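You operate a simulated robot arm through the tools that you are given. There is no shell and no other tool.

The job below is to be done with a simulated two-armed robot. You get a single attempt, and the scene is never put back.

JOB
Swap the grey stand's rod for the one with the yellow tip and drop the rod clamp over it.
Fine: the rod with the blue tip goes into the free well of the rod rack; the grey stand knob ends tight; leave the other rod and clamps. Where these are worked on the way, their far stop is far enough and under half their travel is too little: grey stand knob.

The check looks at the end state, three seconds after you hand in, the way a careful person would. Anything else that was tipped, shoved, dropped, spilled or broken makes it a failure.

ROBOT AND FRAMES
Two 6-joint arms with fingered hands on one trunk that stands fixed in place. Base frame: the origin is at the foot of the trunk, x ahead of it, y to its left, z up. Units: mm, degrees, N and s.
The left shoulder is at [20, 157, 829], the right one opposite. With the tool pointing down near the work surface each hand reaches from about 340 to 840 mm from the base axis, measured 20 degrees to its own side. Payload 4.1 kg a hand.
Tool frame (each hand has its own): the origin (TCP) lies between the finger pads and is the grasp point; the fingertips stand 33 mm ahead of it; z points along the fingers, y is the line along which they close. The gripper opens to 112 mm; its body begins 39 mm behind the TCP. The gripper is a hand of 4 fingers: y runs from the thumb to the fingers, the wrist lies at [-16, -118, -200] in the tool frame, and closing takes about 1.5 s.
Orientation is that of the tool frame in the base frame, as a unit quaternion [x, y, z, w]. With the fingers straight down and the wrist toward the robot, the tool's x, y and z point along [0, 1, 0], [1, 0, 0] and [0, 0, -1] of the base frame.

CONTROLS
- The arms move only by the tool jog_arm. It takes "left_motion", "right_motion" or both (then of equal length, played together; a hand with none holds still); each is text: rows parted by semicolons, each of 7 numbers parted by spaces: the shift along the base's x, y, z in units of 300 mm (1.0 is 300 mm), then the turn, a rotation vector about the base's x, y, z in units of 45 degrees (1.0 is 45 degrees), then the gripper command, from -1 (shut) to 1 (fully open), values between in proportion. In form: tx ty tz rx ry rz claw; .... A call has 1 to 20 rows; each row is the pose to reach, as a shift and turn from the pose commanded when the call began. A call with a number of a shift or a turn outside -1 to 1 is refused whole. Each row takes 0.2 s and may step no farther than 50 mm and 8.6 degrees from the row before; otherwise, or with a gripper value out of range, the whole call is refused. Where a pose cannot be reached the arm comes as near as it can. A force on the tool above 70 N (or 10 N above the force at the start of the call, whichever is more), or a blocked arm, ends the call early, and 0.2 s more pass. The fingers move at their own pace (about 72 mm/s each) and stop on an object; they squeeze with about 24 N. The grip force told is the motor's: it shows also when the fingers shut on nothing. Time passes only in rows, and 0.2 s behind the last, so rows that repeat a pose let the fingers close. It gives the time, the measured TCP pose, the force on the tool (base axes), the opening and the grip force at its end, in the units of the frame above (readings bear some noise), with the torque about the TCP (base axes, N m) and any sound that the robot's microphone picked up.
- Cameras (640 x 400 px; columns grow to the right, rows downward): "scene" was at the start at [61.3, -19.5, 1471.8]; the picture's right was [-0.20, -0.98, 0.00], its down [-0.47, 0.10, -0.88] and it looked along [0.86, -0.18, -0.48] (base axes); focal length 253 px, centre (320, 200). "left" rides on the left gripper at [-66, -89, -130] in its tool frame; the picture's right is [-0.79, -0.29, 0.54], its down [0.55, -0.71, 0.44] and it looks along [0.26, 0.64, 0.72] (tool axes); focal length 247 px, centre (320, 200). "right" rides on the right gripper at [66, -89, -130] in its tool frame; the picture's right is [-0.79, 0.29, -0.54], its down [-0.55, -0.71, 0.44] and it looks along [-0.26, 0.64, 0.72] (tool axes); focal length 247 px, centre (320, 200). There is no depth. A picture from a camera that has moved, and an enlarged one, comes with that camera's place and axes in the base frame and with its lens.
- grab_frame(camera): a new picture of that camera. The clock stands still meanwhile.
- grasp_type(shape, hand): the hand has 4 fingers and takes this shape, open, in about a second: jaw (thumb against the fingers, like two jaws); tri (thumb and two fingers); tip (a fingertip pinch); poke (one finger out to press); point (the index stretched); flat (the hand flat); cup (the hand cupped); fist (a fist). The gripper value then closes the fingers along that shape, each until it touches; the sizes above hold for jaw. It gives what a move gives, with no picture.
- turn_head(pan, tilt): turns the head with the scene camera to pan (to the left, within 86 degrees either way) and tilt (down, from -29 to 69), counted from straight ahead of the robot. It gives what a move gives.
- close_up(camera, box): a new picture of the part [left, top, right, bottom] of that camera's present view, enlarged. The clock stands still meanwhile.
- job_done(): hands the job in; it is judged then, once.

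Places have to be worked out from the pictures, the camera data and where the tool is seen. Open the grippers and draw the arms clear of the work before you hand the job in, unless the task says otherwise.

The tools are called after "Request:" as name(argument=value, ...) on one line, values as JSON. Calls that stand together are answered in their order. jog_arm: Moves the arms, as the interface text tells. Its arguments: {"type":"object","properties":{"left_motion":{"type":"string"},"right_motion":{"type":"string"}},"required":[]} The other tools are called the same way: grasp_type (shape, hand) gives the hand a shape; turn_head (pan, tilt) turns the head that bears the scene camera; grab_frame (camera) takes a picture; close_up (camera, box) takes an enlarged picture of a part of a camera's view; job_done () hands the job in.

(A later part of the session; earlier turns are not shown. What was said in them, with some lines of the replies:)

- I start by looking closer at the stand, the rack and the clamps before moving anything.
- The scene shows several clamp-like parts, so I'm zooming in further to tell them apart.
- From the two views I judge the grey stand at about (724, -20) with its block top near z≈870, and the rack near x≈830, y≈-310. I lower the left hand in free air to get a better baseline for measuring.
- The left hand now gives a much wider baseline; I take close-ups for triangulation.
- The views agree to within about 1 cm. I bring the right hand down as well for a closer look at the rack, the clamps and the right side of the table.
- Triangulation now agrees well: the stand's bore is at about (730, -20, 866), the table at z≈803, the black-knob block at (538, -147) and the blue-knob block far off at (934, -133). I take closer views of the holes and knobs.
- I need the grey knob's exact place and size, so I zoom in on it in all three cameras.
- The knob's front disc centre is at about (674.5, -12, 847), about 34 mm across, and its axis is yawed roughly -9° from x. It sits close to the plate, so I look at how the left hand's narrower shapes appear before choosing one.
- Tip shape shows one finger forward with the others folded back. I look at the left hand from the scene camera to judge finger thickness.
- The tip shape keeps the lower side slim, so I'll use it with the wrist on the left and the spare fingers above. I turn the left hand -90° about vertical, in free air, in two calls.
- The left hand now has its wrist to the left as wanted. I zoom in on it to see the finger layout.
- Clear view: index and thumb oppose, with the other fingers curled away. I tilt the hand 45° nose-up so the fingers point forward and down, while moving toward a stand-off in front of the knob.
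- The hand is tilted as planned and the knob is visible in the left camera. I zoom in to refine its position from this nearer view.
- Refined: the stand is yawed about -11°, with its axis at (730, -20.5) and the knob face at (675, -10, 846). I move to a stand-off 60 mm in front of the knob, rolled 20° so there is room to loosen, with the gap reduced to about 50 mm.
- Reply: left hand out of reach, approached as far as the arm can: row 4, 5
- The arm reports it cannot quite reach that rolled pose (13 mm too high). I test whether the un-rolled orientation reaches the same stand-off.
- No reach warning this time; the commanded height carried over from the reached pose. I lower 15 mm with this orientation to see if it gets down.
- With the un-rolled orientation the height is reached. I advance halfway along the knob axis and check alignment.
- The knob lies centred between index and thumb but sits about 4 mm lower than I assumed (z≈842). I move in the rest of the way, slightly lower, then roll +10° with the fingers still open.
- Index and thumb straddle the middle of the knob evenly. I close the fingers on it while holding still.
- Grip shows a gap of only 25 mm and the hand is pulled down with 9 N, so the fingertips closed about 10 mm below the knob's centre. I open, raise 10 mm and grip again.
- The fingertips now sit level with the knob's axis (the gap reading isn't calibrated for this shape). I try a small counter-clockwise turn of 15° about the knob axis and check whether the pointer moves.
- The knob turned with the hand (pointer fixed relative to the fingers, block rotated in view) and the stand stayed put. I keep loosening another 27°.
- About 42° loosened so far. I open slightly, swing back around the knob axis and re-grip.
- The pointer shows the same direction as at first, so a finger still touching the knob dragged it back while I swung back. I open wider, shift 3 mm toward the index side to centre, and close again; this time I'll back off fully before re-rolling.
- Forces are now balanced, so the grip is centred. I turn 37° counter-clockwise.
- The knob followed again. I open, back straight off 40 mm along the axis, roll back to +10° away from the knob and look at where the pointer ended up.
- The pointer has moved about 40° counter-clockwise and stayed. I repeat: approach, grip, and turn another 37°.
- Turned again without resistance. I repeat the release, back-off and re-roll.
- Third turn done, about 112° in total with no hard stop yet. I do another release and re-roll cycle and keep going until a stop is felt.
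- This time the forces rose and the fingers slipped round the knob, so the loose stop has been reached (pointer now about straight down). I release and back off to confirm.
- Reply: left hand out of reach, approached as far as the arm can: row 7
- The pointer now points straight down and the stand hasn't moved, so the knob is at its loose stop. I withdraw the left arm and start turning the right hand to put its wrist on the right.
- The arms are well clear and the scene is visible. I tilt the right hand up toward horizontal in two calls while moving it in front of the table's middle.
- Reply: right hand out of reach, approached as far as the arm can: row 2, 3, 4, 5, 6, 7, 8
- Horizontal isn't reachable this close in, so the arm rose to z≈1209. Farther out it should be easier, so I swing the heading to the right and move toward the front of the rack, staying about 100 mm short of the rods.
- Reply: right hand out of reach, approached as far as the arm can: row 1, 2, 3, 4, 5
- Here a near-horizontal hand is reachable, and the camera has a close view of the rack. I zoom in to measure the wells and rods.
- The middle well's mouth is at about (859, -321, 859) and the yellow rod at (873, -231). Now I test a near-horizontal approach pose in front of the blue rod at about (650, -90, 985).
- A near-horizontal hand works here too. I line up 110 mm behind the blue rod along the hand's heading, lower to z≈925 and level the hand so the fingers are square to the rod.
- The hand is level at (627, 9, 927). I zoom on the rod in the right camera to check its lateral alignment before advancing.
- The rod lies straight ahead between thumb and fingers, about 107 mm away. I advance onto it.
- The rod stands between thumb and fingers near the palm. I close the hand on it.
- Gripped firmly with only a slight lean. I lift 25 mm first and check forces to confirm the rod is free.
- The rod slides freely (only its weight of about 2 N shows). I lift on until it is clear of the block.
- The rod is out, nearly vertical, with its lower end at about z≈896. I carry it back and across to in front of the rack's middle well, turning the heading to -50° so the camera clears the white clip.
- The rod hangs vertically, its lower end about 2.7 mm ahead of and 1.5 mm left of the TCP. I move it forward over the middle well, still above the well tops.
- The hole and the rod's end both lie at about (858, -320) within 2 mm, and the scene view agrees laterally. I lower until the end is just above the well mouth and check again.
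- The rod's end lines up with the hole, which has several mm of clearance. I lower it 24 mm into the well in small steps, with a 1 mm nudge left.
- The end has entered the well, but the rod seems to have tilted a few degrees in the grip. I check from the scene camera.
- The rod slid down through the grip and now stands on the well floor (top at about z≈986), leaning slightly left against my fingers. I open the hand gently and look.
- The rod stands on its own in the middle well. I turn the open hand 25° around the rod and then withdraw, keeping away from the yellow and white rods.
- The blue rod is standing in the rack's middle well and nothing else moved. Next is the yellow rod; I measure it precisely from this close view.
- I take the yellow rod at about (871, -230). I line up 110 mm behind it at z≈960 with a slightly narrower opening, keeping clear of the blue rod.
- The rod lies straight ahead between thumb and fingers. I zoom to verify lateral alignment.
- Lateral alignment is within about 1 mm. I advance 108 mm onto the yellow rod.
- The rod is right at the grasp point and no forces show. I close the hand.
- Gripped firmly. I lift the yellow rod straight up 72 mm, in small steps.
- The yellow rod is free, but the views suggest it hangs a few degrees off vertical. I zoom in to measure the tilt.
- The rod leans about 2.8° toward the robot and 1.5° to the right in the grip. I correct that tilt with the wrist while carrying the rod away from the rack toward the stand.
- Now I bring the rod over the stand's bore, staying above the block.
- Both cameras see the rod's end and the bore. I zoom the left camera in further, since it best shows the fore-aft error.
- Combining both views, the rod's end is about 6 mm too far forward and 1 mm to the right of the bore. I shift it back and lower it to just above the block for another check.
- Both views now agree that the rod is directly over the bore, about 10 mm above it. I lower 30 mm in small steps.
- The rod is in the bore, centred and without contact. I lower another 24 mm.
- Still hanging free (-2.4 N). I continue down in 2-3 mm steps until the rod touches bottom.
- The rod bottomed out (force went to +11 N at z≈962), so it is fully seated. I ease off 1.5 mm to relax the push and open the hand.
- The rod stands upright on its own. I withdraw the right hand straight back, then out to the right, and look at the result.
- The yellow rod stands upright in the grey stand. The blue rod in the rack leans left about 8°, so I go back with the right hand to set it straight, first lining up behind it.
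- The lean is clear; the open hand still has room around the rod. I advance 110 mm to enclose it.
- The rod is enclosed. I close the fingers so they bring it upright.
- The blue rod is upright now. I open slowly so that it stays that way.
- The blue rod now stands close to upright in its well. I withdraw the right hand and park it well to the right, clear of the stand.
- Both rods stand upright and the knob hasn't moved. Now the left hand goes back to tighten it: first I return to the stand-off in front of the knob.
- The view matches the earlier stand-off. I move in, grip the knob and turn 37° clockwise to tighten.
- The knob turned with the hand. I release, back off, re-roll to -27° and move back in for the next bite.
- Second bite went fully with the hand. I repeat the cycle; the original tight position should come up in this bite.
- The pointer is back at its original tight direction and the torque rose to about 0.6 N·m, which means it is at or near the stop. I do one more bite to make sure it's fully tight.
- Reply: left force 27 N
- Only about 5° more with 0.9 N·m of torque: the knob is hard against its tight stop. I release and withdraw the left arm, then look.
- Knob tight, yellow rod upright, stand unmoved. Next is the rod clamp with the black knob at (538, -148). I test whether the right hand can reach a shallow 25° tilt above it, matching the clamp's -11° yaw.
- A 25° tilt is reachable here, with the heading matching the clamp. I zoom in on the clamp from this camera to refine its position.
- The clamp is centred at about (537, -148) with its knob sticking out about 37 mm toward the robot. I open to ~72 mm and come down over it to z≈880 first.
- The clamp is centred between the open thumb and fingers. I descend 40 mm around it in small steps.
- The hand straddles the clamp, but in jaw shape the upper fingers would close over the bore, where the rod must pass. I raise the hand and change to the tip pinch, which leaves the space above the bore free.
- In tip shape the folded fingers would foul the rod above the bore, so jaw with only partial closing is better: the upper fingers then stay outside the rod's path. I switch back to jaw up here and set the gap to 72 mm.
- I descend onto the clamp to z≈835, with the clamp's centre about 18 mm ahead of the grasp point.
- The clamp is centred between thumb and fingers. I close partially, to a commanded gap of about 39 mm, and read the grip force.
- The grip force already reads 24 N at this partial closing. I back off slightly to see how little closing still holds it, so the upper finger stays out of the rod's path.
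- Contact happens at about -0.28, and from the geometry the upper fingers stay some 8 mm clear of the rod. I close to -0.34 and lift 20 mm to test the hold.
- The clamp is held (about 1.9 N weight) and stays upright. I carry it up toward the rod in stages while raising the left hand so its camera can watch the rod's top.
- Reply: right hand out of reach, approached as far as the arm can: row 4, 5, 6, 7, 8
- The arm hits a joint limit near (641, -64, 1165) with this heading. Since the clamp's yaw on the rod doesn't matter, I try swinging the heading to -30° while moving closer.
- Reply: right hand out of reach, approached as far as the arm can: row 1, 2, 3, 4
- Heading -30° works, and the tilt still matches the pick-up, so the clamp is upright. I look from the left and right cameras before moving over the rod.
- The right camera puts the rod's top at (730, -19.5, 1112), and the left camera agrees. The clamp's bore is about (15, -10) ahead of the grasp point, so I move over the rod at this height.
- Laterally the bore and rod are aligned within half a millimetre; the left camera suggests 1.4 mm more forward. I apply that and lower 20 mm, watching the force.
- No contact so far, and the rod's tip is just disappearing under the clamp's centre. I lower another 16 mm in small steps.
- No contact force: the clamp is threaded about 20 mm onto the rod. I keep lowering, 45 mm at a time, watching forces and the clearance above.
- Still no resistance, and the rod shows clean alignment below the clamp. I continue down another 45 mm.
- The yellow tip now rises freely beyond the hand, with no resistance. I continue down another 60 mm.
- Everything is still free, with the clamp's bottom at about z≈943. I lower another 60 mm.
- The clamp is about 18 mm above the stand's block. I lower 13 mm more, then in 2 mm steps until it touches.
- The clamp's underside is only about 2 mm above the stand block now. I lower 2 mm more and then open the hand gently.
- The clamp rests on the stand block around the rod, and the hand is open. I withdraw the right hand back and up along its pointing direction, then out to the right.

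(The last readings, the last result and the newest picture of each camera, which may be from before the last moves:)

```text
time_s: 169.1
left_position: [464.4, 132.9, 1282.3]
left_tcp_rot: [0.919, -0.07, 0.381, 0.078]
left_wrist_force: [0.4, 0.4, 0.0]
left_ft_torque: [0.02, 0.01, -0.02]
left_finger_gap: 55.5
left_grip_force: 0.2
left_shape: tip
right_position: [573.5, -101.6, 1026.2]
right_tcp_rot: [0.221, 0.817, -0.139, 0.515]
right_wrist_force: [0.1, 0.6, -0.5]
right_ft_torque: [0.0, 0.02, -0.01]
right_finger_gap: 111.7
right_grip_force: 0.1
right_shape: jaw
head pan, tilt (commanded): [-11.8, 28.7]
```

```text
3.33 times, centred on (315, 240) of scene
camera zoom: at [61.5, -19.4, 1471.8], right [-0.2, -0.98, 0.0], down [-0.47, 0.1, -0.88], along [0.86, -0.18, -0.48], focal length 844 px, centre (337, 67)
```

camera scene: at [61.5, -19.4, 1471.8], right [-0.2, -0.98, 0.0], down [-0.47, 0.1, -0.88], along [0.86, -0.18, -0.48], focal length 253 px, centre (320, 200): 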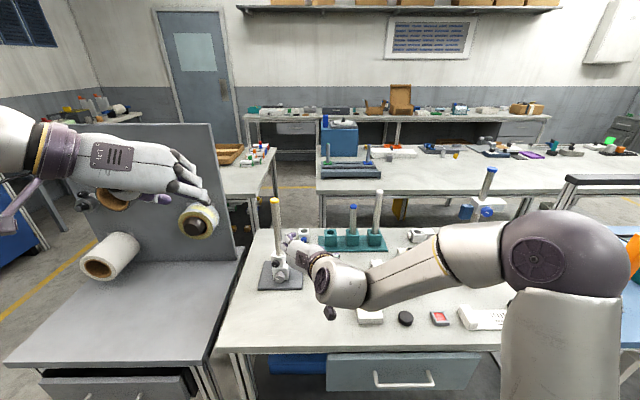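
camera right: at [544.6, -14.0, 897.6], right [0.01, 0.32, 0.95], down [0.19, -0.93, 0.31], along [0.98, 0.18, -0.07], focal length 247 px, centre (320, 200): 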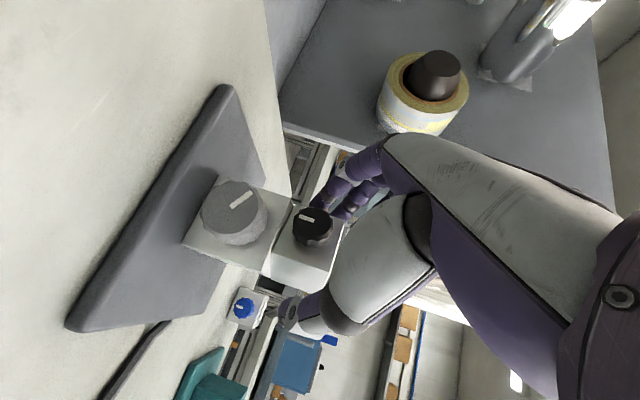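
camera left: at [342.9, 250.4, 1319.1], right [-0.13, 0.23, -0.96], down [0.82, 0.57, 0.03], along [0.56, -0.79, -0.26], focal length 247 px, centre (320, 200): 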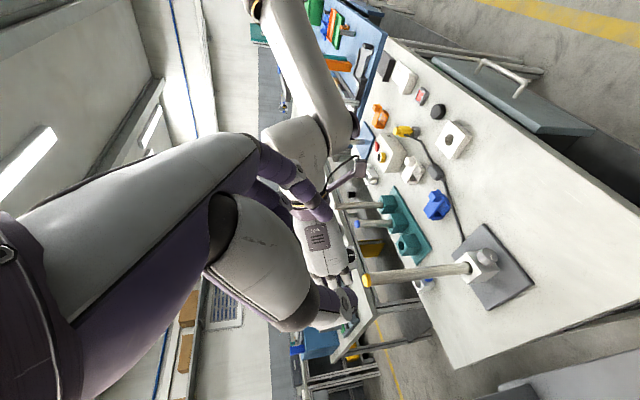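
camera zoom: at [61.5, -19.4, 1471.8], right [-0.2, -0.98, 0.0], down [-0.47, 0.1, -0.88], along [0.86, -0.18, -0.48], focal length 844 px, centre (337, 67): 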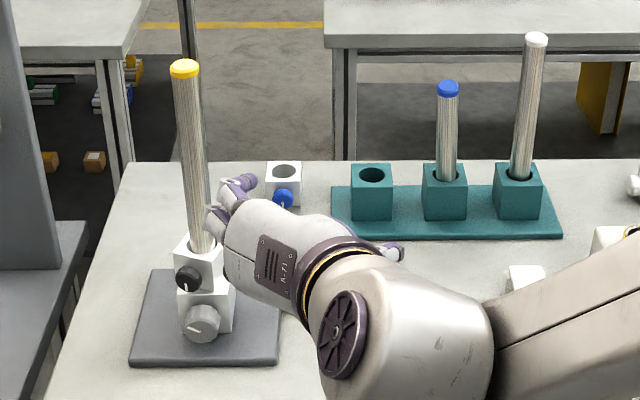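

The clamp sits on the stand around the yellow rod. I draw the right arm further back and up, clear of the work, and take final looks.

Request:
jog_arm(right_motion="-0.04 -0.06 0.06 0 0 0 1; -0.08 -0.13 0.12 0 0 0 1; -0.12 -0.2 0.18 0 0 0 1; -0.16 -0.28 0.24 0 0 0 1; -0.2 -0.36 0.3 0 0 0 1; -0.24 -0.44 0.36 0 0 0 1; -0.28 -0.53 0.4 0 0 0 1; -0.28 -0.53 0.4 0 0 0 1", left_motion="-0.04 0.02 0 0 0 0 0.2; -0.08 0.04 0 0 0 0 0.4; -0.12 0.06 0 0 0 0 0.6; -0.16 0.08 0 0 0 0 0.8; -0.2 0.1 0 0 0 0 1; -0.24 0.12 0 0 0 0 1; -0.28 0.14 0 0 0 0 1; -0.28 0.14 0 0 0 0 1")

Request:
grab_frame(camera="scene")

Request:
close_up(camera="scene", box=[240, 180, 400, 300])

Request:
close_up(camera="scene", box=[255, 225, 315, 295])

Request:
close_up(camera="left", box=[340, 160, 560, 340])

```text
time_s: 170.9
left_position: [379.4, 175.5, 1283.3]
left_tcp_rot: [0.918, -0.071, 0.381, 0.078]
left_wrist_force: [-0.4, 0.2, 0.1]
left_ft_torque: [0.01, 0.05, -0.03]
left_finger_gap: 111.8
left_grip_force: 0.1
left_shape: tip
right_position: [485.9, -228.7, 1168.9]
right_tcp_rot: [0.224, 0.817, -0.147, 0.512]
right_wrist_force: [-0.3, 0.0, 0.6]
right_ft_torque: [-0.01, 0.04, -0.03]
right_finger_gap: 111.8
right_grip_force: 0.1
right_shape: jaw
right hand out of reach, approached as far as the arm can: row 2, 3, 4, 5, 6, 7, 8
head pan, tilt (commanded): [-11.8, 28.7]
```

```text
taken
camera scene: at [61.4, -19.5, 1471.8], right [-0.2, -0.98, 0.0], down [-0.47, 0.1, -0.88], along [0.86, -0.18, -0.48], focal length 253 px, centre (320, 200)
```

scene: 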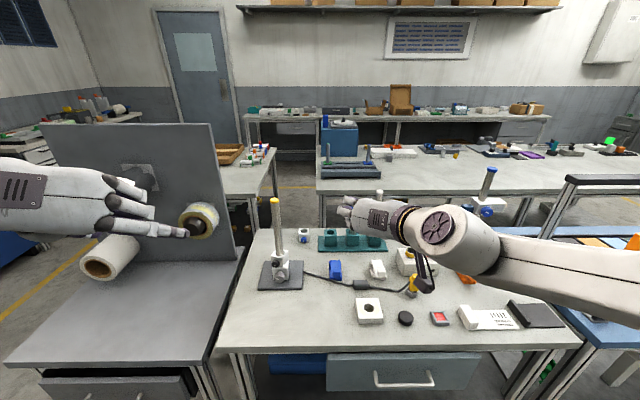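

```text
3.33 times, centred on (320, 240) of scene
camera zoom: at [61.4, -19.5, 1471.8], right [-0.2, -0.98, 0.0], down [-0.47, 0.1, -0.88], along [0.86, -0.18, -0.48], focal length 844 px, centre (320, 67)
```

zoom: 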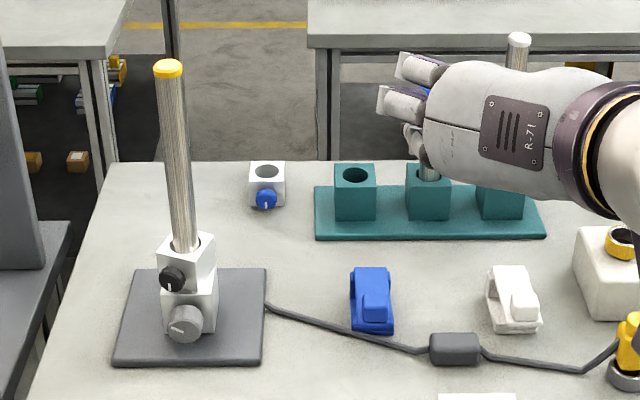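

```text
5.71 times, centred on (285, 260) of scene
camera zoom: at [61.4, -19.5, 1471.8], right [-0.2, -0.98, 0.0], down [-0.47, 0.1, -0.88], along [0.86, -0.18, -0.48], focal length 1446 px, centre (520, -143)
```

zoom: 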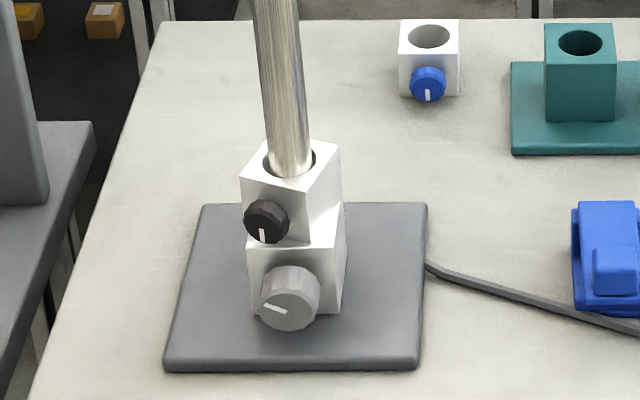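

```text
2.22 times, centred on (450, 250) of left
camera zoom: at [259.5, 292.9, 1319.0], right [-0.13, 0.23, -0.96], down [0.82, 0.57, 0.03], along [0.56, -0.79, -0.26], focal length 549 px, centre (31, 89)
```

zoom: 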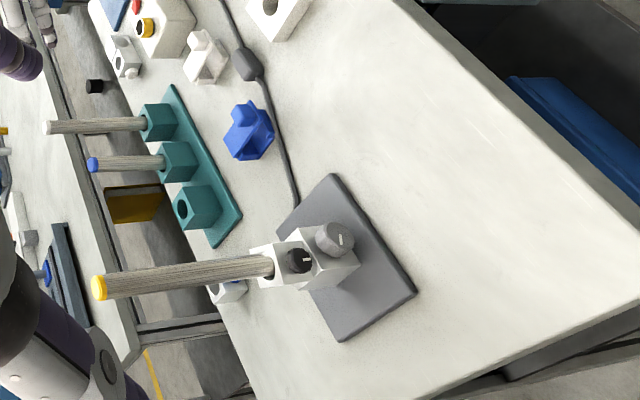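

The scene looks right: yellow rod upright with the clamp on it, knob tight, blue rod in the rack. I double-check one small dark item seen past the table edge and the rack's state before handing in.

Request:
close_up(camera="left", box=[340, 140, 440, 230])

Request:
close_up(camera="scene", box=[380, 210, 540, 330])

Request:
grab_frame(camera="left")

```text
4.44 times, centred on (390, 185) of left
camera zoom: at [259.5, 292.9, 1319.0], right [-0.13, 0.23, -0.96], down [0.82, 0.57, 0.03], along [0.56, -0.79, -0.26], focal length 1098 px, centre (9, 267)
```

zoom: 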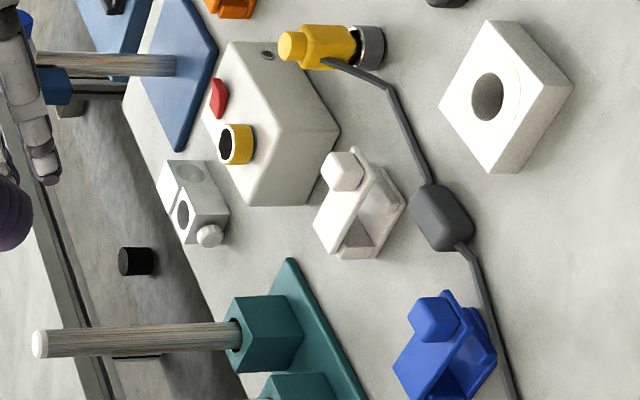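

```text
3.33 times, centred on (460, 270) of scene
camera zoom: at [61.4, -19.5, 1471.8], right [-0.2, -0.98, 0.0], down [-0.47, 0.1, -0.88], along [0.86, -0.18, -0.48], focal length 844 px, centre (-147, -33)
```

zoom: 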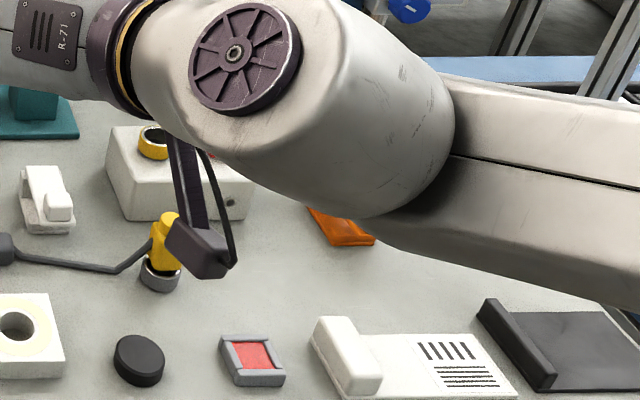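

```text
taken
camera left: at [259.5, 292.9, 1319.0], right [-0.13, 0.23, -0.96], down [0.82, 0.57, 0.03], along [0.56, -0.79, -0.26], focal length 247 px, centre (320, 200)
```

left: 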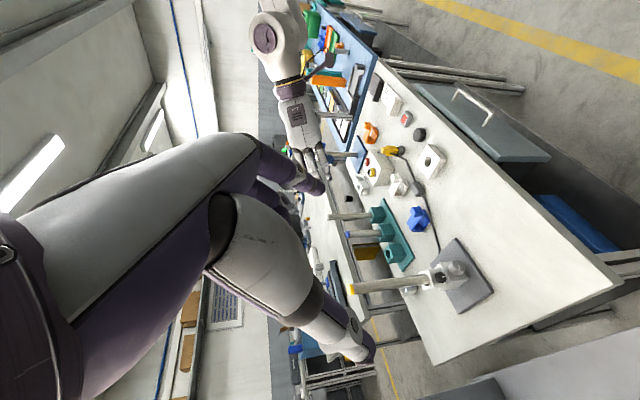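

All table items are in their places: the dark item is a background object on the floor, and the other clamps and the white rod are untouched. Both grippers are open and the arms are clear of the work, so I hand the job in.

Request:
job_done()

```text
The job is handed in.
```

I've handed the job in. The robot didn't return a result from the check.

| Item | End state in the last pictures |
|---|---|
| **Grey stand** | The yellow-tipped rod stands upright, seated to the bottom of the bore. |
| **Knob** | I turned it to its loose stop for the swap and to its tight stop afterwards. The last turn met about 0.9 N·m of torque and moved only about 5°. |
| **Clamp** | The block with the black knob is threaded over the rod and rests on the stand's block. |
| **Blue-tipped rod** | It stands in the middle well of the rack. It leaned about 8° after I first placed it, so I went back and straightened it. |
| **White-tipped rod and other clamps** | I didn't touch them, and they're where they started. |
| **Arms** | Both hands are open and clear of the work. |

**Which clamp:** the text didn't say which of the similar blocks was "the rod clamp". I chose the one with the black knob because it was within easy reach. The blue-knobbed block is about the same size, but sits near the limit of the arm's reach.
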